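You operate a simulated robot arm through the tools that you are given. There is no shell and no other tool. Be economical: measure what you need, move in short steps, check, and stop when the job is done.

You are at the controls of a simulated robot arm. One attempt, no reset.

## Task
Seat the backing board in the picture frame and lock both turn buttons.

Only the result counts: the job must be done as asked and must still hold three seconds after the hand-in. Knocking over, shifting, dropping, spilling or breaking anything else fails it.

## Robot
A 7-joint arm with a two-finger parallel gripper, fixed in place. Base frame: the origin is at the foot of the arm, x ahead of it, y to its left, z up; the work surface is at about z = 800. Lengths are in mm, angles in degrees, forces in N, time in s.
With the tool pointing down near the work surface it reaches from about 400 to 900 mm from the base axis. Its first joint turns from -115.0 to 115.0 degrees. Payload 3.91 kg.
The tool frame sits at the grasp point between the pads (the TCP): z along the fingers, y along the line on which they close. The tips reach 30 mm beyond it. Largest opening 110 mm; finger width 20, thickness 10; the body of the gripper, 48 by 112 mm, starts 55 mm behind the TCP.
Orientation is that of the tool frame in the base frame, as [roll, pitch, yaw] about the fixed x, y, z axes, in that order (R = Rz(yaw) Ry(pitch) Rx(roll)). With the fingers straight down and closing along the base's y, the tool's x points along the base's -x, its y along +y and its z along -z.

## Interface
- The arm moves only by the tool jog_arm. Its argument "plan" is a list of rows, each an object of numbers (a shift or turn left out is 0, a gripper value left out holds the last): "ax", "ay", "az": the turn, a rotation vector about the tool's x, y, z in degrees; "tx", "ty", "tz": the shift along the tool's x, y, z in mm; "hand": the closure, from 0 (fully open) to 1 (shut). In form: [{"ax": .., "ay": .., "az": .., "tx": .., "ty": .., "tz": .., "hand": ..}, ...]. A call has 1 to 10 rows; each row shifts and turns the commanded pose from where the row before left it, along the tool's axes as they then stand. Rows are played at 5 a second. More than 50 mm and 8.6 degrees between two rows, or a gripper value outside its range, and nothing of the call is played. A pose out of reach is approached as far as the arm can. The call stops where the force on the tool passes 40 N (or 10 N more than at its start, if that is more) or the arm is blocked; 0.2 s more then pass. Each finger travels about 153 mm/s and halts on what it meets, pressing with about 34 N; the grip force reading is that of the motor and also rises with nothing between the fingers. The clock runs only during rows and for 0.2 s after the last one: add rows that do not move to give the fingers time. The reply holds the time, the measured pose of the TCP, the force on the tool along the base axes, the opening and the grip force, in the units named above and with some noise.
- Cameras (640 x 400 px; columns grow to the right, rows downward): "scene" is fixed at [399.3, -649.6, 1576.2]; the picture's right is [0.88, -0.47, 0.00], its down [-0.33, -0.61, -0.73] and it looks along [0.34, 0.64, -0.69] (base axes); focal length 346 px, centre (320, 200). "wrist" rides on the gripper at [72, 17, -103] in the tool frame; the picture's right is [-0.23, 0.97, 0.00], its down [-0.76, -0.18, -0.62] and it looks along [-0.61, -0.14, 0.78] (tool axes); focal length 222 px, centre (320, 200).
- snapshot(camera): a new picture of that camera. The clock stands still meanwhile.
- move_column(by): slides the trunk up (or, below 0, down) by that many mm; the arm rides with it, the base frame stays. It gives what a move gives, with no picture.
- point_at(camera, pixels): for up to 12 pixels [column, row] of the newest picture of that camera ("zoom" is the newest enlarged one), the place [x, y, z] in the base frame of the surface seen there, good to about 2 mm. The clock stands still meanwhile.
- close_up(camera, box): a new picture of the part [left, top, right, bottom] of that camera's present view, enlarged. The clock stands still meanwhile.
- job_done(): hands the job in; it is judged then, once.

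Work in short steps. Measure before you move; look again where a grasp or a placing could have gone wrong, and mend it. You have 80 turns and 46 pictures in all, those below and enlarged ones among them. Open the gripper and draw the arm clear of the work before you hand the job in, unless the task says otherwise; then end with one line.

The tools are called after "Request:" as name(argument=value, ...) on one line, values as JSON. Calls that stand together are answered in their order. jog_arm: Moves the arm, as the interface text tells. Its arguments: {"type":"object","properties":{"plan":{"type":"array","items":{"type":"object","properties":{"ax":{"type":"number"},"ay":{"type":"number"},"az":{"type":"number"},"tx":{"type":"number"},"ty":{"type":"number"},"tz":{"type":"number"},"hand":{"type":"number"}}}}},"required":["plan"]} The other tools are called the same way: move_column (by) slides the trunk up or down; snapshot (camera) takes a picture; point_at (camera, pixels) gives the place of the surface under pixels of a picture; close_up (camera, box) takes an enlarged picture of a part of a camera's view; job_done () hands the job in.

At the start:

```text
clock: 0.0
eef_pos: [555.3, -22.4, 1187.2]
tool_rot: [180.0, 0.0, 180.0]
force: [0.1, 0.0, 0.2]
width: 110.0
grasp_force: 0.0
trunk travel left (down, up): [-825.0, 165.0]
```

scene: 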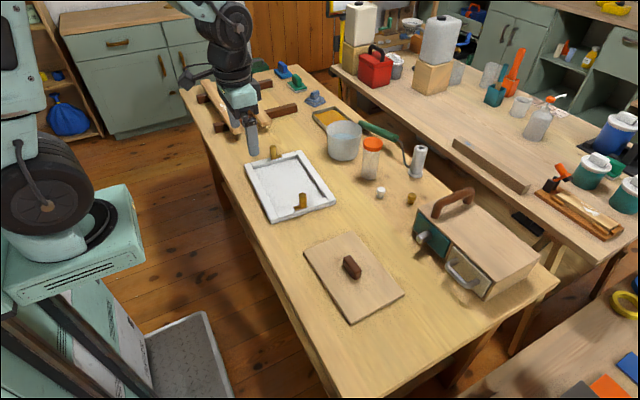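
wrist: 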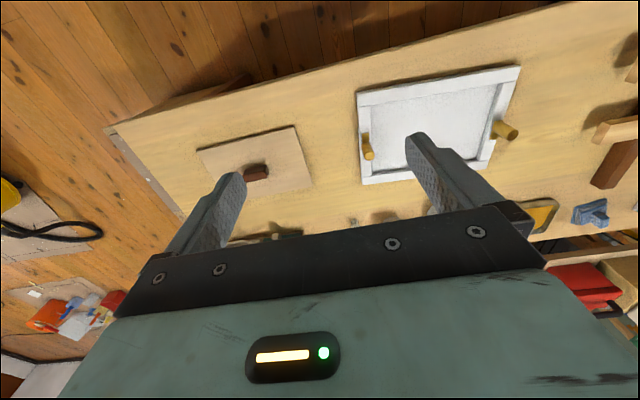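

The scene shows the white frame near (290,185) with two brass turn buttons and the board with a brown knob near (352,267). I'll enlarge both.

Request:
close_up(camera="scene", box=[230, 130, 358, 230])

Request:
point_at(camera="scene", pixels=[[304, 239], [370, 234], [404, 294], [349, 323], [352, 260], [346, 262], [358, 272], [355, 267], [340, 290]])

```text
4.00 times, centred on (294, 180) of scene
```

zoom: 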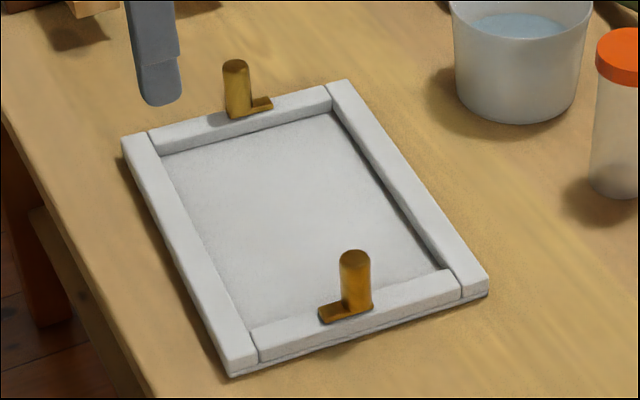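

```text
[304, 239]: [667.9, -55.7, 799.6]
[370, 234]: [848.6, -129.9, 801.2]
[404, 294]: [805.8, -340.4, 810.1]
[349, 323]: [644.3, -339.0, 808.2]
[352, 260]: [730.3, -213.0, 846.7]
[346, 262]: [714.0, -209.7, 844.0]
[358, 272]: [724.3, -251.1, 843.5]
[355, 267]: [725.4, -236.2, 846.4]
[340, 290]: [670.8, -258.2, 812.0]
```

Each button is a post with a flat lug at its foot; both lugs now lie along the short bars. I measure the frame, the buttons and the board corners in close-ups.

Request:
point_at(camera="zoom", pixels=[[124, 140], [344, 83], [484, 278], [232, 362], [150, 134], [327, 88], [460, 285], [259, 345], [236, 65], [268, 102], [354, 256], [325, 315]])

Request:
close_up(camera="scene", box=[290, 225, 418, 325])

```text
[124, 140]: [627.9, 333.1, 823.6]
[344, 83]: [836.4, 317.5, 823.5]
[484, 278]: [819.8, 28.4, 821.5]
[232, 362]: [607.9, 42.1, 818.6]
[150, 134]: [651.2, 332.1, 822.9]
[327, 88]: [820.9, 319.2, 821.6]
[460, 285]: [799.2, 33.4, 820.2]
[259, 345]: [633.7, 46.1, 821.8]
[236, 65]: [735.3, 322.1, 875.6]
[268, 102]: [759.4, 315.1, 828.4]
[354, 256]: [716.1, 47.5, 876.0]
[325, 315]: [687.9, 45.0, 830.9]
```

```text
4.00 times, centred on (354, 275) of scene
```

zoom: 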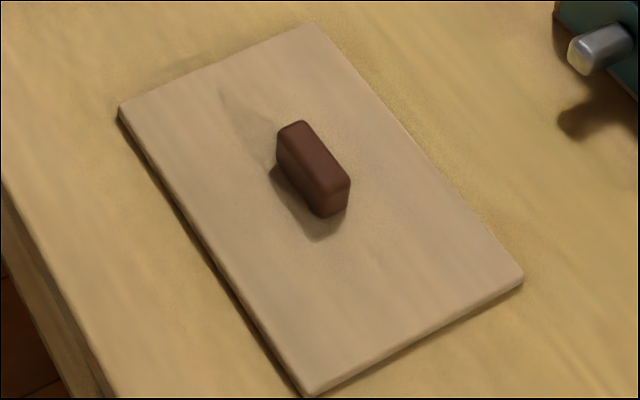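

Frame lies at yaw ≈ -4°, centre ≈ (723,180), top z ≈ 822. Now the board corners and handle from the zoom.

Request:
point_at(camera="zoom", pixels=[[122, 105], [312, 26], [519, 280], [309, 390], [280, 126], [304, 122], [347, 181], [322, 190], [292, 150], [220, 240], [410, 160], [325, 330]])

Request:
close_up(camera="scene", box=[326, 245, 390, 285])

```text
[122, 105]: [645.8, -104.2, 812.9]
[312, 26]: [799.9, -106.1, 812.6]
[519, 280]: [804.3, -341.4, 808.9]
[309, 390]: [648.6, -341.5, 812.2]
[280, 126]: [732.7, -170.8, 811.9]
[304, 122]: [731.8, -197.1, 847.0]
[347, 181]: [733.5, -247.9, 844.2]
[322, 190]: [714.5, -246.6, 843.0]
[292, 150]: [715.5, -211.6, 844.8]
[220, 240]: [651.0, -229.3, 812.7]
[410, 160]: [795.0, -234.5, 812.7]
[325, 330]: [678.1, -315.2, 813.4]
```

```text
10.00 times, centred on (358, 265) of scene
```

zoom: 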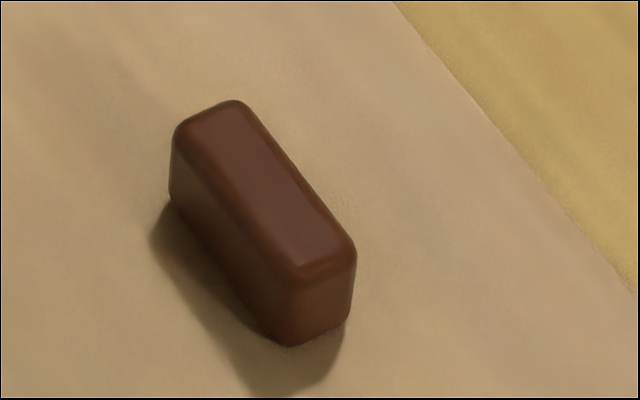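

Board ≈ 157×237 mm, centre ≈ (724.7,-223), yaw ≈ 0–1°, handle 22 wide across x, 34 tall. I need the frame opening more precisely, so I use the wrist camera enlarged.

Request:
close_up(camera="wrist", box=[345, 55, 537, 175])

Request:
close_up(camera="wrist", box=[185, 115, 329, 205])

```text
3.33 times, centred on (441, 115) of wrist
```

zoom: 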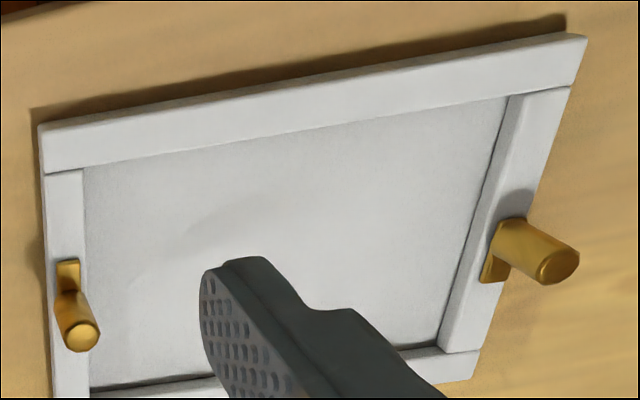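

```text
4.44 times, centred on (257, 160) of wrist
```

zoom: 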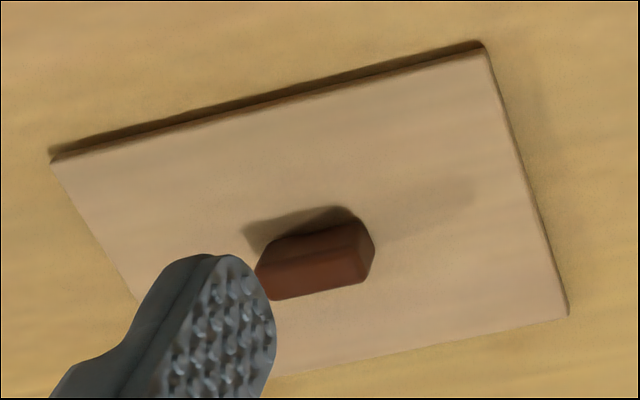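

I move above the gap between board and frame and turn the tool -90° about its z, so the wrist camera looks toward the frame (+y) and the fingers close across the handle.

Request:
jog_arm(plan=[{"tx": -34, "ty": -16, "tz": 27}, {"tx": -34, "ty": -16, "tz": 27}, {"tx": -34, "ty": -16, "tz": 27}, {"tx": -34, "ty": -15, "tz": 27}, {"tx": -33, "ty": -15, "tz": 29}, {"az": -8.5}, {"az": -8.5}, {"az": -8.5}, {"az": -8.5}, {"az": -8.5}])

Request:
jog_arm(plan=[{"az": -8.5}, {"az": -8.5}, {"az": -8.5}, {"az": -8.5}, {"az": -8.5}, {"az": -5}, {}])

Request:
snapshot(camera="wrist")

```text
clock: 2.2
eef_pos: [723.4, -100.0, 1049.6]
tool_rot: [-180.0, 0.0, -137.4]
force: [-0.6, 0.9, 0.9]
width: 109.9
grasp_force: 0.1
trunk travel left (down, up): [-825.0, 165.0]
```

```text
clock: 3.8
eef_pos: [724.7, -101.6, 1050.5]
tool_rot: [180.0, 0.1, -89.9]
force: [-0.3, 0.5, 0.9]
width: 109.8
grasp_force: 0.1
trunk travel left (down, up): [-825.0, 165.0]
```

```text
38 pictures are left
```

wrist: 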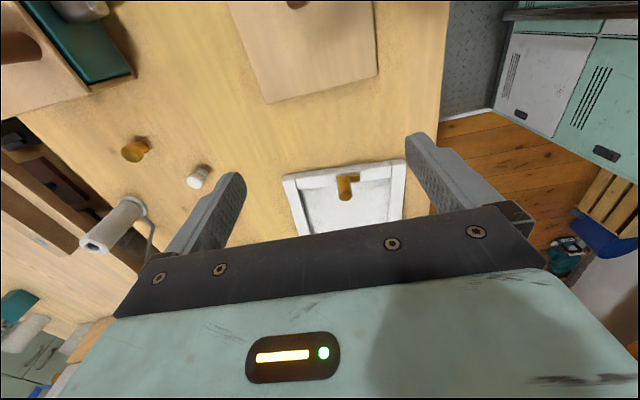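

The gripper hides the frame in this wrist view, so I use an enlarged scene view and sample the opening's top edges densely.

Request:
close_up(camera="scene", box=[246, 145, 342, 205])

Request:
close_up(camera="scene", box=[250, 175, 346, 235])

```text
6.67 times, centred on (294, 175) of scene
```

zoom: 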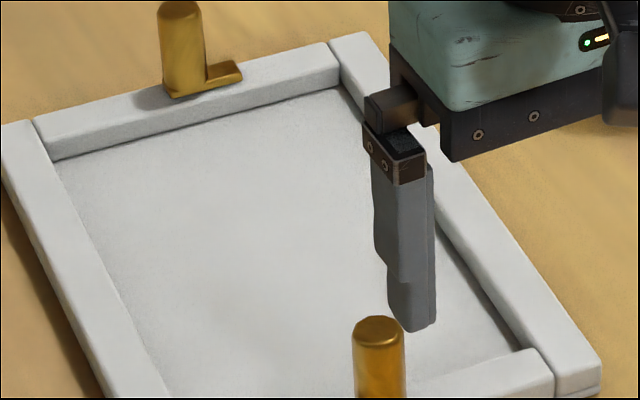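

```text
6.67 times, centred on (298, 205) of scene
```

zoom: 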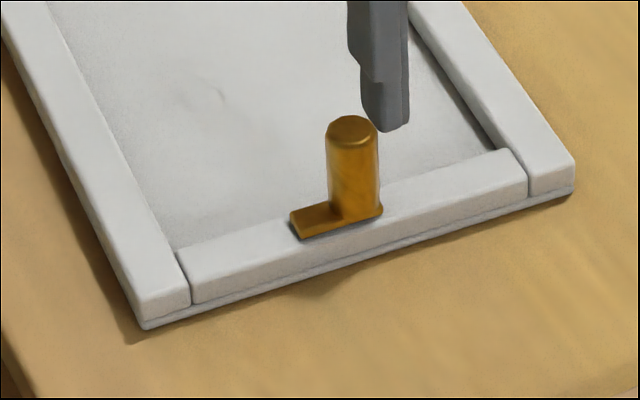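

Sampling points along the near, left and right inner edges in the newest zoom.

Request:
point_at(camera="zoom", pixels=[[188, 248], [240, 233], [280, 222], [420, 181], [460, 169], [500, 157], [190, 240], [280, 213], [420, 172], [460, 160], [72, 76], [152, 220]])

Request:
point_at(camera="zoom", pixels=[[60, 50], [80, 90], [100, 126], [120, 163], [140, 198], [60, 60], [100, 137], [140, 208], [430, 40], [440, 60], [460, 85], [480, 112]])

Request:
point_at(camera="zoom", pixels=[[460, 100], [460, 95], [460, 90], [460, 80], [460, 75], [460, 70], [250, 260], [230, 100], [400, 170], [460, 110], [355, 128], [300, 220]])

```text
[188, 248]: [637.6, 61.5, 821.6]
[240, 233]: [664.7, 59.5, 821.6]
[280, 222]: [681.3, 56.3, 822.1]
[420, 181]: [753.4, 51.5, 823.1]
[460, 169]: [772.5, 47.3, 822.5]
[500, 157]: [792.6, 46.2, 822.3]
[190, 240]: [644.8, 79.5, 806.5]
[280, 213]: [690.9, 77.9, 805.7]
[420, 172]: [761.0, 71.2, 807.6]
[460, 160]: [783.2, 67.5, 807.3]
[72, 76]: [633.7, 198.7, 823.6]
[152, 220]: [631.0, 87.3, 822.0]
```

```text
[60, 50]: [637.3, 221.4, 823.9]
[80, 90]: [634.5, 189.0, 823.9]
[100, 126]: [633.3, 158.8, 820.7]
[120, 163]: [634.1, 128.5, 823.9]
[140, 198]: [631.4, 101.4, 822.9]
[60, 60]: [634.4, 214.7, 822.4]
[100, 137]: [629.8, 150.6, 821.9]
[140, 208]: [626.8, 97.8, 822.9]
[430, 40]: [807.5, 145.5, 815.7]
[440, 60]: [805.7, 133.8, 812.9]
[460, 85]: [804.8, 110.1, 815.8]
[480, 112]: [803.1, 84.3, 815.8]
```

```text
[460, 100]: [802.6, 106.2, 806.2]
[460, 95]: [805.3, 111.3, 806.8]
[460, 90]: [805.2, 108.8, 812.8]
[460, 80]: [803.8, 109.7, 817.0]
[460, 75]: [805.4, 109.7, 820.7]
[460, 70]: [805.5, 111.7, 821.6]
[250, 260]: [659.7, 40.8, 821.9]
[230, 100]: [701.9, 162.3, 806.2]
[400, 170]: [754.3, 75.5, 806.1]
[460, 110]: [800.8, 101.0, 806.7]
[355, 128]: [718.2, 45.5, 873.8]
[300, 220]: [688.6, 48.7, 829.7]
```

Floor z ≈ 806.3, rim ≈ 822.3, so the board's top will sit ≈ 819. The left and far edges need a finer scan.

Request:
point_at(camera="zoom", pixels=[[122, 163], [125, 163], [128, 163], [131, 163], [134, 163], [137, 163], [78, 76], [81, 76], [84, 76], [87, 76], [90, 76], [93, 76]])

Request:
point_at(camera="zoom", pixels=[[240, 232], [240, 230], [240, 228], [240, 226], [240, 224], [460, 167], [460, 165], [460, 163], [460, 161], [160, 228], [165, 228], [170, 228]])

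Request:
close_up(camera="scene", box=[244, 142, 308, 182])

```text
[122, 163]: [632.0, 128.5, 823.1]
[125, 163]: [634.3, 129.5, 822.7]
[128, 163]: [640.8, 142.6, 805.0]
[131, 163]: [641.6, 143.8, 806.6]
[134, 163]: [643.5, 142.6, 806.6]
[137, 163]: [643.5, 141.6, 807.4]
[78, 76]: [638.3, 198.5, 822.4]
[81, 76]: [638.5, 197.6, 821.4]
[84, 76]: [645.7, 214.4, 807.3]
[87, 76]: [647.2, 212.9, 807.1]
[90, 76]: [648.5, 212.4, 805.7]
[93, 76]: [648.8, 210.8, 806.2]
```

```text
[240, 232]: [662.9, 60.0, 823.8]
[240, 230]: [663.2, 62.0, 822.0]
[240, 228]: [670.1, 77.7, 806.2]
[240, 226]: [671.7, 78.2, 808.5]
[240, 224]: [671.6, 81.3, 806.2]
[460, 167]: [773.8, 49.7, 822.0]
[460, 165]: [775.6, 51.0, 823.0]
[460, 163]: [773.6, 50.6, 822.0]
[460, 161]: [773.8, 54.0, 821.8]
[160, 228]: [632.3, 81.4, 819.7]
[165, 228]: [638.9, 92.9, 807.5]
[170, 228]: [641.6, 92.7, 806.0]
```

```text
10.00 times, centred on (276, 162) of scene
```

zoom: 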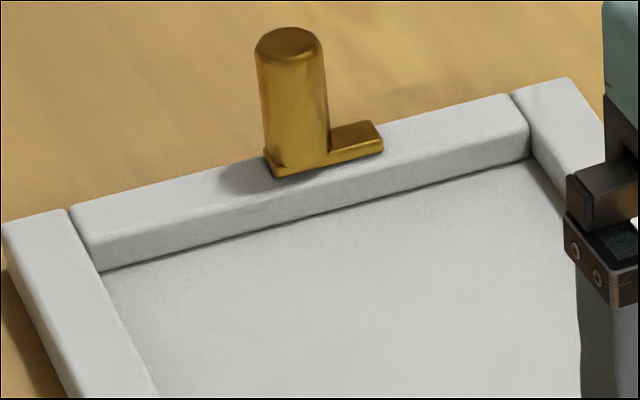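

Left edge ≈ x 635 at y 129.5, right ≈ 806; near edge y ≈ 58 at x 723. Now the far inner face, and then a scan of the board's edges.

Request:
point_at(camera="zoom", pixels=[[160, 240], [160, 247], [220, 225], [220, 232], [400, 180], [400, 185], [480, 160], [480, 165], [290, 35], [300, 45], [370, 133], [285, 150]])

Request:
close_up(camera="scene", box=[290, 225, 418, 325])

```text
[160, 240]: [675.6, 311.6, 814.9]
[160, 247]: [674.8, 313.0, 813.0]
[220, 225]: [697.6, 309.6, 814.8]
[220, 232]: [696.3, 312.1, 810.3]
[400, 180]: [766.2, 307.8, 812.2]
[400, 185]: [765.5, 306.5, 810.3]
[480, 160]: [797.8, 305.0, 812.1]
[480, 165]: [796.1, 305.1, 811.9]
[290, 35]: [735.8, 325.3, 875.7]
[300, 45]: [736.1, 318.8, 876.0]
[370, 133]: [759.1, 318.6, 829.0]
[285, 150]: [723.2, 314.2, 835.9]
```

```text
4.00 times, centred on (354, 275) of scene
```

zoom: 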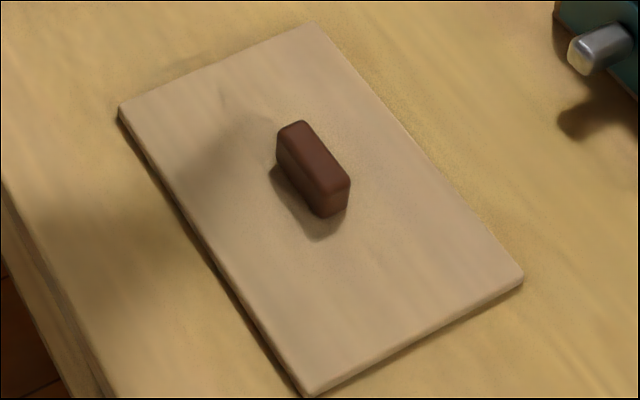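

Opening ≈ 171×250, centre ≈ (724.2,183.7), yaw ≈ -3.9°. Now scanning the board's edges.

Request:
point_at(camera="zoom", pixels=[[207, 240], [210, 240], [214, 240], [218, 240], [425, 160], [428, 160], [431, 160], [434, 160], [215, 60], [215, 64], [215, 68], [215, 72]])

Request:
point_at(camera="zoom", pixels=[[420, 325], [420, 329], [420, 333], [420, 337], [150, 140], [153, 145], [270, 330], [275, 330], [350, 60], [353, 60], [490, 240], [493, 240]])

Request:
point_at(camera="zoom", pixels=[[300, 145], [310, 160], [320, 175], [295, 155], [300, 175], [285, 150], [310, 190], [298, 124], [335, 186], [335, 200], [340, 200], [330, 205]])

```text
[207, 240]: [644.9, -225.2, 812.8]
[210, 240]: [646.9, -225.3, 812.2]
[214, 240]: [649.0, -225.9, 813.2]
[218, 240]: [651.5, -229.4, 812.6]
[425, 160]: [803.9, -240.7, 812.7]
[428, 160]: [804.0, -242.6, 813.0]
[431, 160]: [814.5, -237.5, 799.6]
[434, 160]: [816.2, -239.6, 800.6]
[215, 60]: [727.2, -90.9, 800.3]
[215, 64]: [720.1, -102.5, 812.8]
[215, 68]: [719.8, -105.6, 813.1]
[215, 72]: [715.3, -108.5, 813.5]
```

```text
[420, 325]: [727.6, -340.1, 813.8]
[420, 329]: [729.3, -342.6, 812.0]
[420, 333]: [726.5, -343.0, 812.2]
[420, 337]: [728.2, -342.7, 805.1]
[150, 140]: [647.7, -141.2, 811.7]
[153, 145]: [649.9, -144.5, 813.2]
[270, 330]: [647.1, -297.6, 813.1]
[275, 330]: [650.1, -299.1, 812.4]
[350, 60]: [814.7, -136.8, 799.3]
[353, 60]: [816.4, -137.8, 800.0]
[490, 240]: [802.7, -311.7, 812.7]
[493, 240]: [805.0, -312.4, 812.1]
```

```text
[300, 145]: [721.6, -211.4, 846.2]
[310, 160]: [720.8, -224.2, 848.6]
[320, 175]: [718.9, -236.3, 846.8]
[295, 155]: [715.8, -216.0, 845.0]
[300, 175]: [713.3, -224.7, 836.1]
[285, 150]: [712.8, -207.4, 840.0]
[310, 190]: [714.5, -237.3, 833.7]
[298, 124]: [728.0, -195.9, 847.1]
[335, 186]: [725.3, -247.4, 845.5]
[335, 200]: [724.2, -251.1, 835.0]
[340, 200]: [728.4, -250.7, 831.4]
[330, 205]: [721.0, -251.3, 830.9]
```

Board ≈160×240 centred at (724.5,-222.7), yaw ≈ 0; clearance ≈ 5 mm a side. I go over the handle, descend to TCP z 847 and close.

Request:
jog_arm(plan=[{"tx": 40}, {"tx": 40}, {"tx": 41}, {"tz": 40}, {"tz": 40}, {"tz": 40}, {"tz": 40}, {"tz": 30}, {"tz": 13}, {}])

Request:
snapshot(camera="wrist")

```text
clock: 6.0
eef_pos: [723.6, -219.3, 846.0]
tool_rot: [-180.0, 0.0, -90.0]
force: [0.2, 0.9, 0.2]
width: 110.0
grasp_force: 0.1
trunk travel left (down, up): [-825.0, 165.0]
```

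```text
33 pictures are left
```

wrist: 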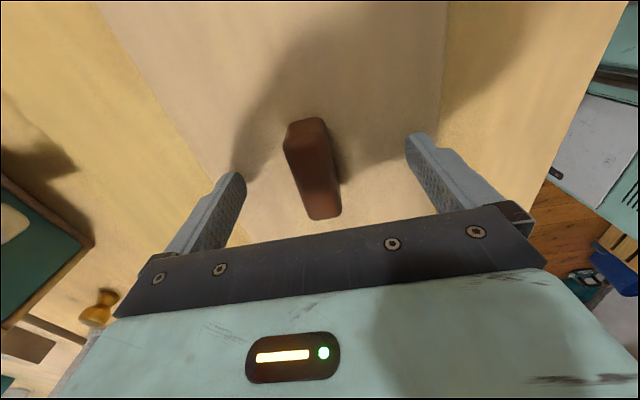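

The handle sits between the fingers at (315,170). I close and then lift a little.

Request:
jog_arm(plan=[{"hand": 1}, {"hand": 1}, {"hand": 1}, {"hand": 1}, {"hand": 1}])

Request:
jog_arm(plan=[{"tz": -15}, {"tz": -20}, {"tz": -20}, {"tz": -20}, {}])

Request:
snapshot(camera="scene")

```text
clock: 7.2
eef_pos: [724.7, -219.6, 846.5]
tool_rot: [180.0, 0.0, -89.9]
force: [0.0, -0.8, 1.6]
width: 23.7
grasp_force: 34.2
trunk travel left (down, up): [-825.0, 165.0]
```

```text
clock: 8.4
eef_pos: [723.8, -219.0, 920.7]
tool_rot: [180.0, -0.1, -90.0]
force: [-0.5, 0.0, -0.6]
width: 23.5
grasp_force: 33.8
trunk travel left (down, up): [-825.0, 165.0]
```

```text
32 pictures are left
```

scene: 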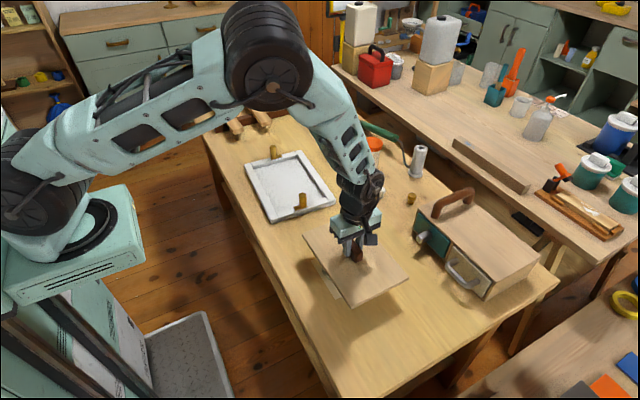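

The board is lifted level with the fingers. I raise it 45 mm more so it clears the posts (top 876), carry it +406 mm in y, and turn by -3.9° yaw.

Request:
jog_arm(plan=[{"tz": -25}, {"tz": -20}, {"tx": -40}, {"tx": -45}, {"tx": -45}, {"tx": -45}, {"tx": -45}, {"tx": -45}, {"tx": -45}, {"tx": -45}])

Request:
jog_arm(plan=[{"tx": -40}, {"tx": -11}, {"az": 3.9}, {}, {}])

Request:
snapshot(camera="scene")

Request:
snapshot(camera="wrist")

```text
clock: 10.6
eef_pos: [723.7, 133.3, 967.4]
tool_rot: [180.0, -0.1, -90.1]
force: [-0.5, -0.7, -0.2]
width: 23.5
grasp_force: 34.2
trunk travel left (down, up): [-825.0, 165.0]
```

```text
clock: 11.8
eef_pos: [724.3, 183.9, 967.7]
tool_rot: [180.0, 0.0, -93.9]
force: [0.4, 0.0, -0.3]
width: 23.4
grasp_force: 33.5
trunk travel left (down, up): [-825.0, 165.0]
```

```text
31 pictures are left
```

scene: 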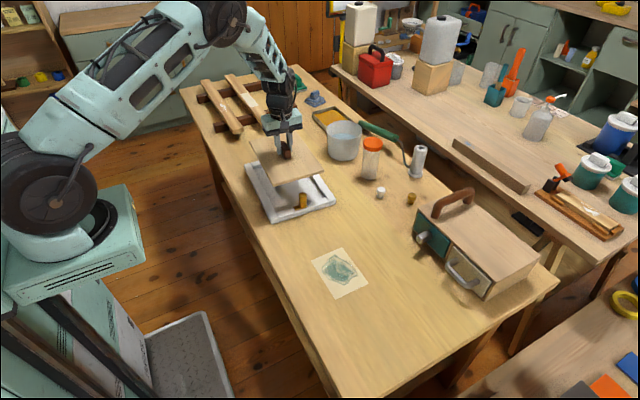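

```text
30 pictures are left
```

wrist: 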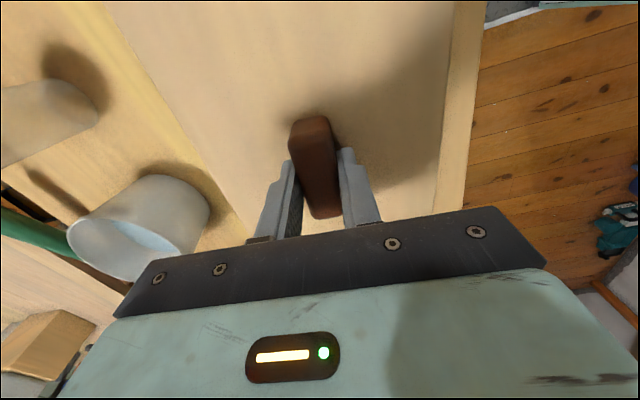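

A printed sheet lay under the board; it isn't part of the task. I measure the board's held pose against the frame in a close-up.

Request:
close_up(camera="scene", box=[230, 130, 358, 230])

```text
4.00 times, centred on (294, 180) of scene
```

zoom: 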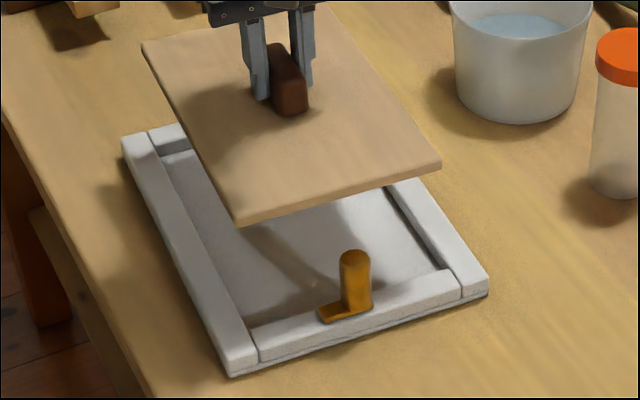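

Request:
point_at(camera="zoom", pixels=[[144, 43], [437, 160], [238, 217], [242, 213], [192, 135], [194, 135], [388, 80], [385, 80], [383, 80], [340, 188], [340, 186], [200, 33]])

Request:
point_at(camera="zoom", pixels=[[170, 94], [172, 94], [216, 176], [218, 176], [340, 191], [290, 203], [290, 200], [400, 175], [400, 172], [180, 33], [180, 36], [345, 20]])

```text
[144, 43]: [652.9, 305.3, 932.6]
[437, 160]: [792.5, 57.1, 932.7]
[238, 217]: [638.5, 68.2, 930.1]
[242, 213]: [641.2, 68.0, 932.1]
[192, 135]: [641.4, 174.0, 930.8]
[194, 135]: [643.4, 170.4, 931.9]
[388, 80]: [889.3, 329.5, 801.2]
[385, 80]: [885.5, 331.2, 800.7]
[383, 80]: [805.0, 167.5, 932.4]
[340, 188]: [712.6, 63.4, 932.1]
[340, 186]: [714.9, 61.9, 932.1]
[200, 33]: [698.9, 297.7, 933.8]
```

```text
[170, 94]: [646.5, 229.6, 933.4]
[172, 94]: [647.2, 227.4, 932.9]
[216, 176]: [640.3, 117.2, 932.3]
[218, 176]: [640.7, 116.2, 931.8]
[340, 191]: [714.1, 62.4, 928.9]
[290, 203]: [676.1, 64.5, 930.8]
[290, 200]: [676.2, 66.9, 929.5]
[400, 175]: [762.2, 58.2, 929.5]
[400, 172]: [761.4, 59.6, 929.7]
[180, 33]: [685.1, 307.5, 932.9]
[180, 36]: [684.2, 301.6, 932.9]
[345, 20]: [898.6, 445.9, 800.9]
```

Board centre ≈ (724.4,182.2) with matching yaw; opening centre (724.2,183.7). I shift 1.5 mm in +y and descend to just above the rim, then measure.

Request:
jog_arm(plan=[{"tx": -1.5}, {"tz": 30}, {"tz": 30}, {"tz": 20}, {"tz": 10}, {}])

Request:
close_up(camera="scene", box=[246, 150, 342, 225])

```text
clock: 13.2
eef_pos: [725.0, 185.8, 875.5]
tool_rot: [-180.0, 0.0, -94.1]
force: [-0.1, -0.6, -1.4]
width: 23.5
grasp_force: 34.2
trunk travel left (down, up): [-825.0, 165.0]
```

```text
5.33 times, centred on (294, 188) of scene
```

zoom: 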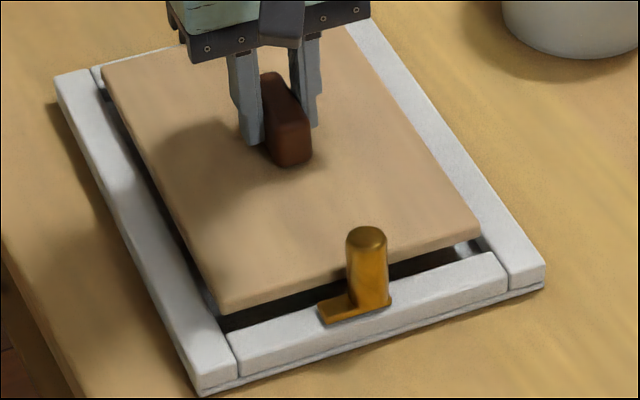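

It lines up within the opening all round. I lower gently until contact shows on the force reading.

Request:
jog_arm(plan=[{"tz": 6}, {"tz": 5}, {"tz": 4}, {"tz": 3}, {"tz": 2}, {}])

Request:
close_up(camera="scene", box=[246, 150, 342, 225])

```text
clock: 14.6
eef_pos: [722.7, 186.8, 856.1]
tool_rot: [180.0, 0.0, -93.9]
force: [0.5, -0.9, -0.7]
width: 23.9
grasp_force: 34.1
trunk travel left (down, up): [-825.0, 165.0]
```

```text
5.33 times, centred on (294, 188) of scene
```

zoom: 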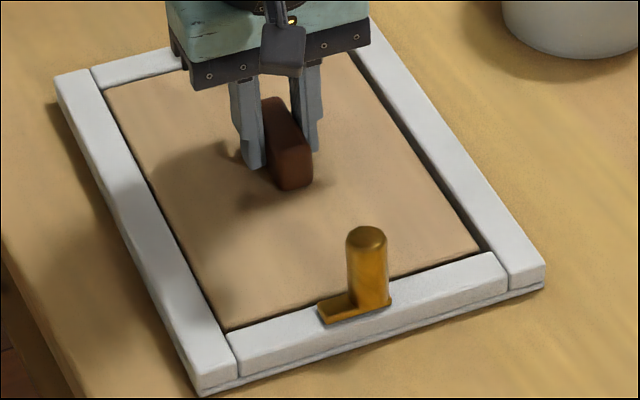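

The board is in the opening, with even gaps. I lower the last few mm until contact.

Request:
jog_arm(plan=[{"tz": 1.5}, {"tz": 1}, {"tz": 0.5}, {}])

Request:
point_at(camera="zoom", pixels=[[150, 120], [230, 310], [430, 230], [340, 80], [330, 270], [200, 220]])

```text
clock: 15.6
eef_pos: [722.9, 186.5, 854.4]
tool_rot: [179.9, 0.0, -93.9]
force: [-0.1, 0.0, -1.4]
width: 23.6
grasp_force: 33.9
trunk travel left (down, up): [-825.0, 165.0]
```

```text
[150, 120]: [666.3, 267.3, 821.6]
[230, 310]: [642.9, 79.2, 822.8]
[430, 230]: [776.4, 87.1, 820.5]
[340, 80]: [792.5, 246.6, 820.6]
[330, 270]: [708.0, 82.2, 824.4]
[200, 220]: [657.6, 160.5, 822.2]
```

Before the last 3 mm the board's top was ≈ 821.5, so it should now be ≈ 819, about on the floor. I press a little further to confirm contact.

Request:
jog_arm(plan=[{"tz": 1}, {"tz": 1}, {}])

```text
clock: 16.4
eef_pos: [724.7, 186.9, 854.0]
tool_rot: [-179.9, 0.1, -93.9]
force: [-3.9, -1.4, 15.3]
width: 23.4
grasp_force: 34.5
trunk travel left (down, up): [-825.0, 165.0]
```

15 N upward: the board is on the floor. I ease off, open, and lift away.

Request:
jog_arm(plan=[{"tz": -1}, {"hand": 0.4}, {"hand": 0.4}, {"hand": 0.4}, {"tz": -30}, {"tz": -40}, {"tz": -40}, {}])

Request:
close_up(camera="scene", box=[230, 130, 358, 230])

```text
clock: 18.2
eef_pos: [722.8, 185.9, 963.0]
tool_rot: [-180.0, 0.0, -93.9]
force: [-0.1, 0.3, 0.8]
width: 65.7
grasp_force: 0.1
trunk travel left (down, up): [-825.0, 165.0]
```

```text
4.00 times, centred on (294, 180) of scene
```

zoom: 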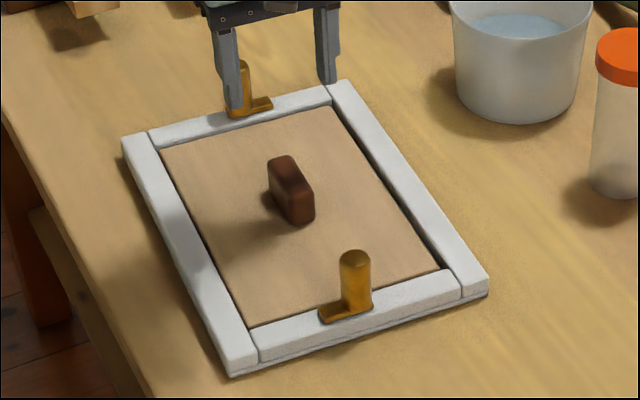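

Board seated. Now the near post: I zoom in to locate its axis.

Request:
close_up(camera="scene", box=[285, 183, 333, 213])

Request:
point_at(camera="zoom", pixels=[[200, 130], [250, 130], [220, 115], [225, 145], [185, 130], [270, 130], [225, 220], [160, 290], [130, 300], [270, 280], [100, 230], [230, 100]])

```text
13.33 times, centred on (309, 198) of scene
```

zoom: 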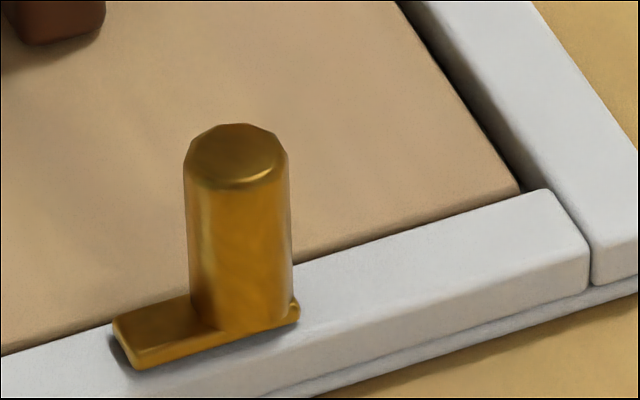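

```text
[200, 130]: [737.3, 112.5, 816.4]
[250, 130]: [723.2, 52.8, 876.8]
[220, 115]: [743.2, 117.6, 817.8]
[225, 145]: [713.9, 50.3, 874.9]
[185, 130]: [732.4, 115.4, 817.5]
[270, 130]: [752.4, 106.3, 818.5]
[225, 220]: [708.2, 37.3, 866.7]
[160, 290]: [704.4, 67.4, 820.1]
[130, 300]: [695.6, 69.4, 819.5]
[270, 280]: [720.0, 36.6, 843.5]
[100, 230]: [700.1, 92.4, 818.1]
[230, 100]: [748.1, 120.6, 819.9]
```

Post top ellipse is centred at about (237,157), diameter ≈ 22 mm. I query the axis.

Request:
point_at(camera="zoom", pixels=[[237, 157], [235, 155], [239, 159], [237, 153], [237, 161], [232, 157], [242, 157], [192, 160], [283, 152], [240, 180], [170, 315], [140, 330]])

```text
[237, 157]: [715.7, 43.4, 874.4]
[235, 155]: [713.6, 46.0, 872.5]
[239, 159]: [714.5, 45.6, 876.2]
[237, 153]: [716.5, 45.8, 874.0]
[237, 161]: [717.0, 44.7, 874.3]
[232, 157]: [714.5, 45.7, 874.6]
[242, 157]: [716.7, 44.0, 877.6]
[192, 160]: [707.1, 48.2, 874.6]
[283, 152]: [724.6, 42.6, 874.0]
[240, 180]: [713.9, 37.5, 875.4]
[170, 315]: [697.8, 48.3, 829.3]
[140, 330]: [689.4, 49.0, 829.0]
```

Axis ≈ (715.5,45.5), top 875. I move above it and lower to TCP z ≈ 868 (tips 838, above the lug at 829).

Request:
jog_arm(plan=[{"tx": 47, "ty": -1.4}, {"tx": 47}, {"tx": 47.1}, {}, {"tz": 40}, {}])

Request:
snapshot(camera="wrist")

Request:
close_up(camera="scene", box=[270, 160, 350, 210])

```text
clock: 19.6
eef_pos: [718.5, 46.5, 923.7]
tool_rot: [180.0, 0.0, -94.1]
force: [-0.7, 0.3, -0.3]
width: 65.6
grasp_force: 0.1
trunk travel left (down, up): [-825.0, 165.0]
```

```text
24 pictures are left
```

wrist: 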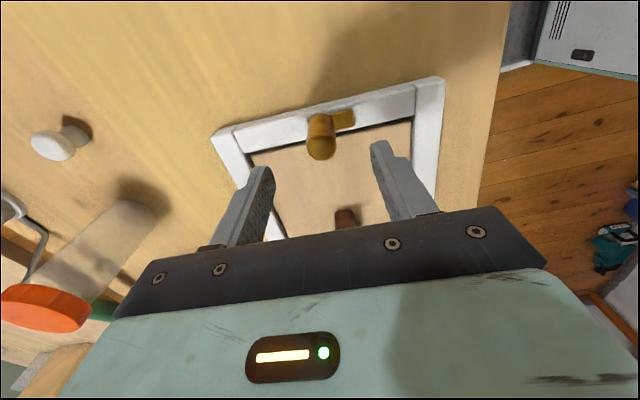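

```text
8.00 times, centred on (310, 185) of scene
```

zoom: 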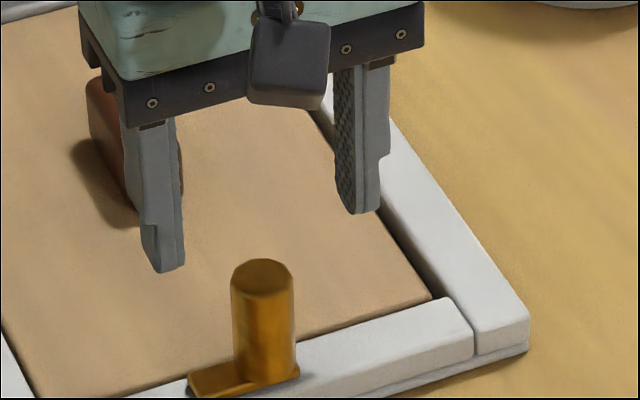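

The post sits between the fingers. I lower 55 mm and read the pose before closing.

Request:
jog_arm(plan=[{"tz": 30}, {"tz": 20}, {"tz": 5}, {}])

Request:
jog_arm(plan=[{}])

Request:
jog_arm(plan=[{}])

```text
clock: 20.6
eef_pos: [717.3, 45.7, 868.2]
tool_rot: [-180.0, 0.0, -94.0]
force: [-1.1, -0.2, 0.1]
width: 66.0
grasp_force: 0.0
trunk travel left (down, up): [-825.0, 165.0]
```

```text
clock: 21.0
eef_pos: [715.5, 46.9, 868.7]
tool_rot: [-180.0, 0.0, -93.8]
force: [-1.0, -0.3, 0.4]
width: 66.0
grasp_force: 0.0
trunk travel left (down, up): [-825.0, 165.0]
```

```text
clock: 21.4
eef_pos: [716.0, 46.6, 869.0]
tool_rot: [180.0, 0.0, -94.0]
force: [0.2, 0.3, 0.8]
width: 66.0
grasp_force: 0.2
trunk travel left (down, up): [-825.0, 165.0]
```

TCP ≈ (716.3,46.4), within 1 mm of the axis. I close on the post.

Request:
jog_arm(plan=[{"hand": 1}, {"hand": 1}, {"hand": 1}, {"hand": 1}])

Request:
jog_arm(plan=[{"az": 5}, {"az": 5}, {"az": 5}, {"az": 5}, {}])

Request:
close_up(camera="scene", box=[270, 160, 350, 210])

```text
clock: 22.4
eef_pos: [716.9, 45.8, 869.0]
tool_rot: [-179.9, 0.1, -93.9]
force: [-0.3, 0.1, 0.2]
width: 22.8
grasp_force: 33.8
trunk travel left (down, up): [-825.0, 165.0]
```

```text
clock: 23.6
eef_pos: [716.7, 47.5, 868.1]
tool_rot: [180.0, -0.1, -114.0]
force: [-3.4, -0.9, 14.7]
width: 22.6
grasp_force: 33.6
trunk travel left (down, up): [-825.0, 165.0]
```

```text
8.00 times, centred on (310, 185) of scene
```

zoom: 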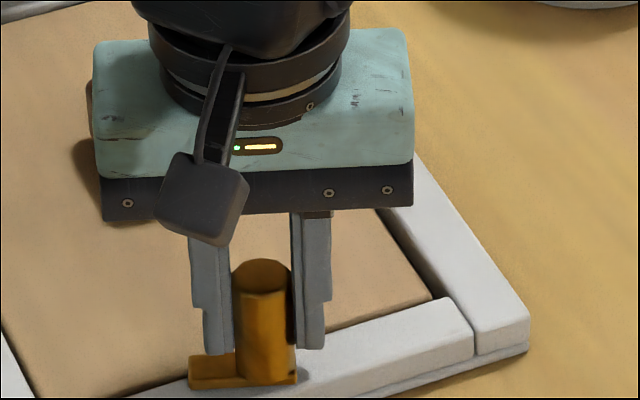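

The lug turned with the gripper (≈20°), with 15 N up on the tool. I continue turning, watching the force.

Request:
jog_arm(plan=[{"az": 5}, {"az": 5}, {}])

Request:
jog_arm(plan=[{"az": 5}, {"az": 5}, {}])

Request:
close_up(camera="scene", box=[270, 160, 350, 210])

```text
clock: 24.4
eef_pos: [716.4, 46.8, 869.0]
tool_rot: [-179.9, 0.0, -124.0]
force: [1.0, -0.1, 14.3]
width: 22.5
grasp_force: 34.1
trunk travel left (down, up): [-825.0, 165.0]
```

```text
clock: 25.2
eef_pos: [716.1, 47.9, 868.4]
tool_rot: [-180.0, 0.1, -134.0]
force: [4.5, 0.0, 14.1]
width: 22.9
grasp_force: 33.8
trunk travel left (down, up): [-825.0, 165.0]
```

```text
8.00 times, centred on (310, 185) of scene
```

zoom: 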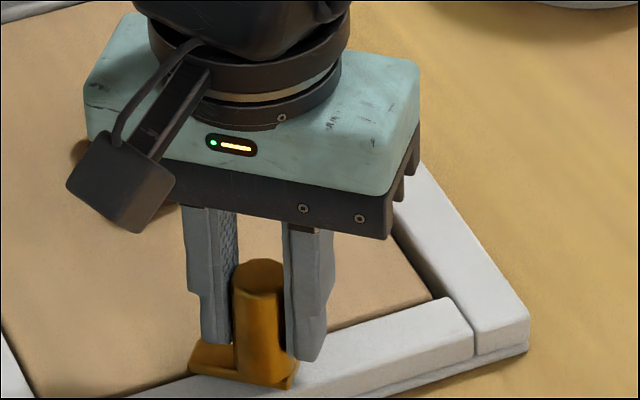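

The lug follows, at about 40° now. I continue to 90° total.

Request:
jog_arm(plan=[{"az": 6}, {"az": 6}, {"az": 6}, {"az": 6}, {}])

Request:
jog_arm(plan=[{"az": 6}, {"az": 6}, {"az": 6}, {"az": 6}, {"az": 2}, {}])

Request:
close_up(camera="scene", box=[270, 160, 350, 210])

```text
clock: 26.4
eef_pos: [716.5, 46.4, 867.6]
tool_rot: [180.0, 0.2, -158.0]
force: [7.4, 0.7, 16.6]
width: 22.8
grasp_force: 33.5
trunk travel left (down, up): [-825.0, 165.0]
```

```text
clock: 27.8
eef_pos: [716.0, 46.2, 868.0]
tool_rot: [179.9, 0.0, 176.0]
force: [9.2, -0.1, 15.0]
width: 22.8
grasp_force: 34.0
trunk travel left (down, up): [-825.0, 165.0]
```

```text
8.00 times, centred on (310, 185) of scene
```

zoom: 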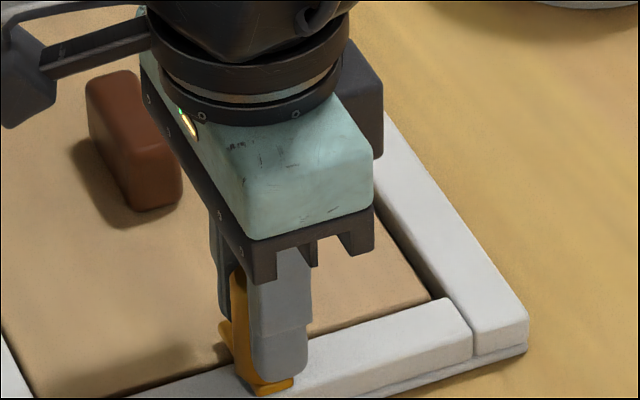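

The lug now points inward. I release, lift, and check.

Request:
jog_arm(plan=[{"hand": 0.4}, {"hand": 0.4}, {"hand": 0.4}, {"tz": -30}, {"tz": -35}, {"tz": -30}, {"tx": 40}, {"tx": 40}, {}])

Request:
close_up(camera="scene", box=[270, 160, 350, 210])

```text
clock: 29.8
eef_pos: [636.6, 51.4, 963.9]
tool_rot: [180.0, 0.0, 176.0]
force: [0.1, -0.1, -0.1]
width: 66.2
grasp_force: 0.0
trunk travel left (down, up): [-825.0, 165.0]
```

```text
8.00 times, centred on (310, 185) of scene
```

zoom: 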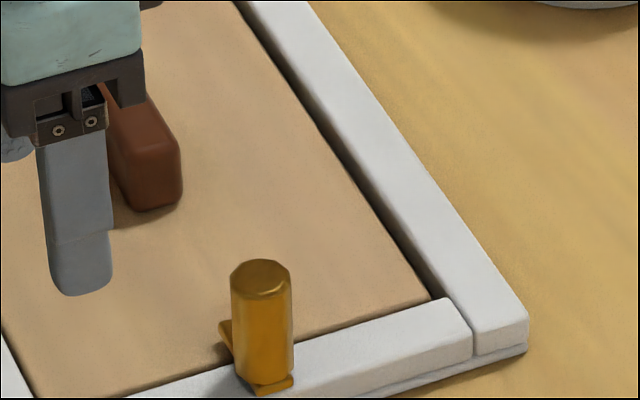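

The lug now lies over the board. I check its direction from measured points.

Request:
point_at(camera="zoom", pixels=[[225, 326], [228, 335], [221, 322], [228, 322], [260, 384], [290, 378], [256, 392], [262, 275]])

Request:
close_up(camera="scene", box=[294, 190, 310, 212])

```text
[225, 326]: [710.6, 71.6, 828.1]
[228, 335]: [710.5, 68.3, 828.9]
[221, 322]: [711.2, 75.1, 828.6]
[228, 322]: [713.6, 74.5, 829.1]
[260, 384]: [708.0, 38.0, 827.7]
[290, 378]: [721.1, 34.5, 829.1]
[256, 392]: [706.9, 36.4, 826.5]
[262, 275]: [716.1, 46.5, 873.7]
```

```text
16.00 times, centred on (302, 201) of scene
```

zoom: 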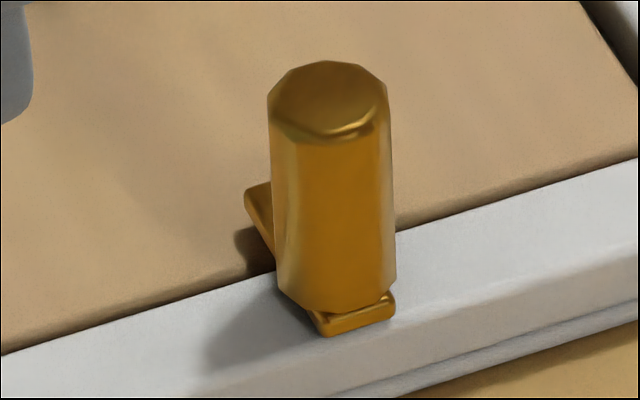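

The near lug is aligned to the frame (edge slope ≈ 0.09) and overlaps the board by ≈ 12 mm. Now the far post; I zoom in for its axis.

Request:
close_up(camera="scene", box=[260, 140, 292, 164])

```text
16.00 times, centred on (276, 152) of scene
```

zoom: 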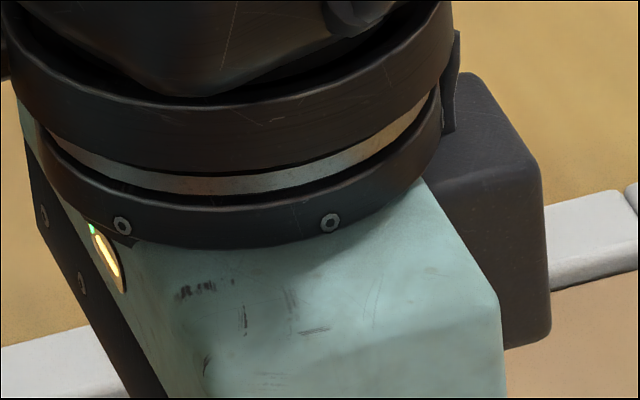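

The wrist blocks the view. I move to about (733,150,1000) and turn back by -90° about tool z.

Request:
jog_arm(plan=[{"tz": -37}, {"tx": -30, "ty": 35}, {"tx": -30, "ty": 35}, {"tx": -29, "ty": 35}, {"az": -8.5}, {"az": -8.5}, {"az": -8.5}, {"az": -8.5}, {"az": -8.5}, {"az": -8.5}])

Request:
jog_arm(plan=[{"az": -8.5}, {"az": -8.5}, {"az": -8.5}, {"az": -8.5}, {"az": -5}, {}])

Request:
close_up(camera="scene", box=[256, 140, 296, 165])

```text
clock: 32.0
eef_pos: [731.4, 149.5, 1000.6]
tool_rot: [-180.0, 0.0, -132.8]
force: [-0.6, 0.2, -0.6]
width: 66.1
grasp_force: 0.1
trunk travel left (down, up): [-825.0, 165.0]
```

```text
clock: 33.4
eef_pos: [732.1, 150.4, 1000.0]
tool_rot: [180.0, 0.0, -93.9]
force: [0.4, 1.0, 0.9]
width: 65.9
grasp_force: 0.0
trunk travel left (down, up): [-825.0, 165.0]
```

```text
16.00 times, centred on (276, 152) of scene
```

zoom: 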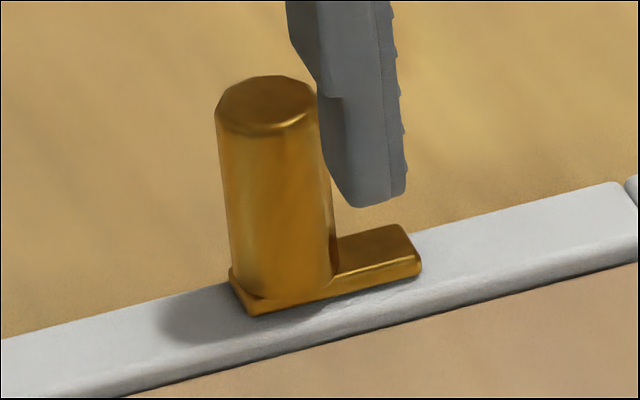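

Post top centred near (266,103); I query it.

Request:
point_at(camera="zoom", pixels=[[266, 103], [264, 101], [268, 105], [266, 99], [266, 107], [260, 103], [272, 103], [222, 108], [310, 98], [270, 118], [263, 84], [380, 250]])

Request:
jog_arm(plan=[{}])

Request:
jog_arm(plan=[{}])

```text
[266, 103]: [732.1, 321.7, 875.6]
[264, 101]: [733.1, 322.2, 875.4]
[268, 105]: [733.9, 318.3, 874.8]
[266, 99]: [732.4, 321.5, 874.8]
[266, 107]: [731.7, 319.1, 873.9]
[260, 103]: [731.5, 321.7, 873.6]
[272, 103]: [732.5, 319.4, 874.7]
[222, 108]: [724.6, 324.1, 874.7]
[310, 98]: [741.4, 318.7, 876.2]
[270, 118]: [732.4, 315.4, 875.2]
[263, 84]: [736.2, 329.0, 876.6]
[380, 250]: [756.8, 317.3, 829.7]
```

```text
clock: 33.8
eef_pos: [731.6, 150.8, 999.8]
tool_rot: [180.0, 0.0, -93.9]
force: [0.0, 0.7, 0.4]
width: 66.0
grasp_force: 0.0
trunk travel left (down, up): [-825.0, 165.0]
```

```text
clock: 34.2
eef_pos: [731.9, 151.6, 999.7]
tool_rot: [179.9, 0.1, -93.9]
force: [-0.1, 0.3, -0.2]
width: 66.0
grasp_force: 0.1
trunk travel left (down, up): [-825.0, 165.0]
```

Axis ≈ (732.9,320.9); TCP is at (731.8,150.6,999.8). I move across and down to z ≈ 868.5.

Request:
jog_arm(plan=[{"tx": -43, "ty": 10.5}, {"tx": -43}, {"tx": -43}, {"tx": -41}, {}, {"tz": 45}, {"tz": 40}, {"tz": 30}, {"tz": 16.5}, {}])

Request:
jog_arm(plan=[{}])

Request:
close_up(camera="scene", box=[246, 125, 310, 165])

```text
clock: 36.4
eef_pos: [732.5, 320.6, 867.9]
tool_rot: [-180.0, 0.0, -93.9]
force: [0.3, -0.5, -0.4]
width: 66.1
grasp_force: 0.1
trunk travel left (down, up): [-825.0, 165.0]
```

```text
clock: 36.8
eef_pos: [733.6, 320.8, 868.9]
tool_rot: [180.0, -0.1, -93.9]
force: [-0.6, 0.8, -0.1]
width: 66.0
grasp_force: 0.0
trunk travel left (down, up): [-825.0, 165.0]
```

```text
10.00 times, centred on (278, 145) of scene
```

zoom: 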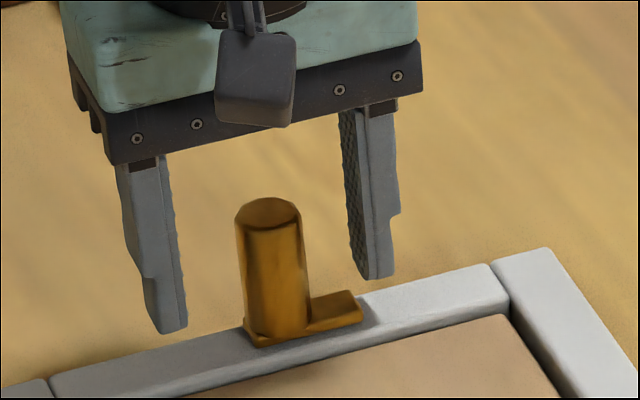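

The fingers straddle the far post. I close and turn as before, in stages.

Request:
jog_arm(plan=[{"hand": 1}, {"hand": 1}, {"hand": 1}, {"hand": 1}, {"az": 5}, {"az": 5}, {}])

Request:
jog_arm(plan=[{"az": 6}, {"az": 6}, {"az": 6}, {"az": 6}, {"az": 6}, {}])

Request:
jog_arm(plan=[{"az": 6}, {"az": 6}, {"az": 6}, {"az": 6}, {}])

Request:
jog_arm(plan=[{"az": 6}, {"az": 6}, {"az": 6}, {"az": 6}, {"az": 2}, {}])

Request:
close_up(camera="scene", box=[246, 125, 310, 165])

```text
clock: 38.4
eef_pos: [732.8, 320.3, 869.4]
tool_rot: [180.0, 0.0, -103.9]
force: [-2.6, -2.6, 4.0]
width: 22.7
grasp_force: 34.5
trunk travel left (down, up): [-825.0, 165.0]
```

```text
clock: 39.8
eef_pos: [733.7, 320.4, 869.2]
tool_rot: [179.9, 0.1, -134.0]
force: [-1.2, 0.1, 1.8]
width: 22.7
grasp_force: 34.1
trunk travel left (down, up): [-825.0, 165.0]
```

```text
clock: 41.0
eef_pos: [733.2, 320.7, 869.2]
tool_rot: [-180.0, 0.1, -158.0]
force: [-2.3, -0.9, 3.1]
width: 22.7
grasp_force: 34.2
trunk travel left (down, up): [-825.0, 165.0]
```

```text
clock: 42.4
eef_pos: [732.3, 320.5, 868.8]
tool_rot: [-179.9, -0.1, 176.0]
force: [-0.2, 2.0, 1.1]
width: 22.9
grasp_force: 34.0
trunk travel left (down, up): [-825.0, 165.0]
```

```text
10.00 times, centred on (278, 145) of scene
```

zoom: 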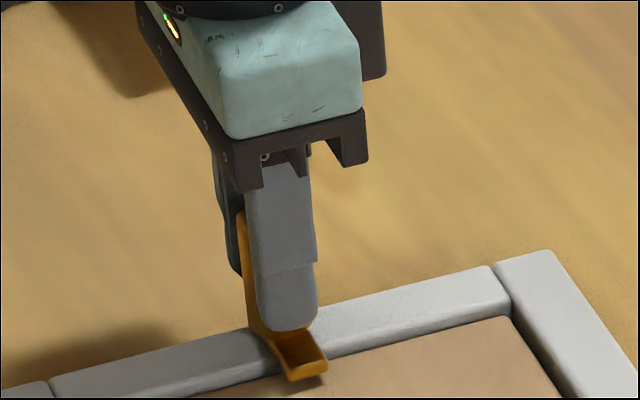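

The far lug points inward over the board at (300,360). I release, lift, and draw clear toward the base side.

Request:
jog_arm(plan=[{"hand": 0.4}, {"hand": 0.4}, {"hand": 0.4}, {"tz": -35}, {"tz": -40}, {"tz": -45}, {"tz": -45}, {"tx": 45}, {"tx": 45}, {"tx": 45}])

Request:
jog_arm(plan=[{"tx": 40, "tz": -30}, {"tx": 30, "tz": -40}, {"tz": -40}, {}])

Request:
snapshot(camera="scene")

Request:
close_up(camera="scene", box=[238, 140, 342, 221])

```text
clock: 44.6
eef_pos: [599.7, 328.3, 1034.1]
tool_rot: [180.0, -0.1, 175.9]
force: [0.1, 0.3, -1.1]
width: 66.4
grasp_force: 0.1
trunk travel left (down, up): [-825.0, 165.0]
```

```text
clock: 45.6
eef_pos: [528.6, 336.1, 1144.7]
tool_rot: [-179.9, 0.0, 176.1]
force: [0.0, -0.3, 0.6]
width: 66.1
grasp_force: 0.0
trunk travel left (down, up): [-825.0, 165.0]
```

```text
13 pictures are left
```

scene: 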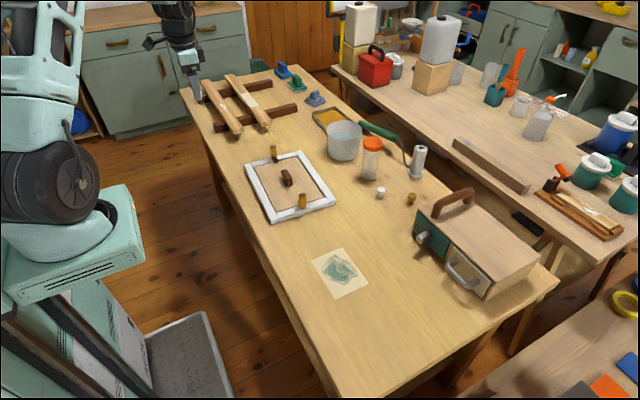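

```text
4.94 times, centred on (290, 180) of scene
```

zoom: 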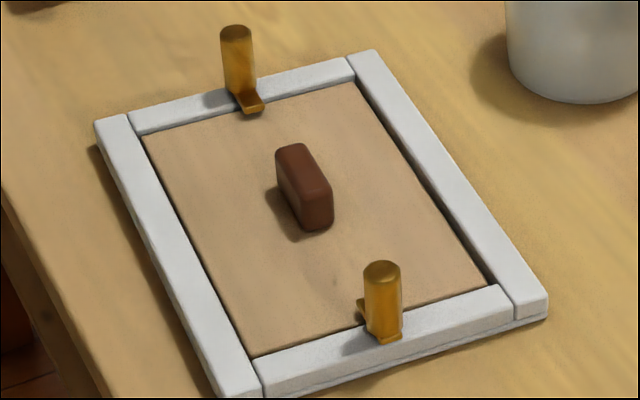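

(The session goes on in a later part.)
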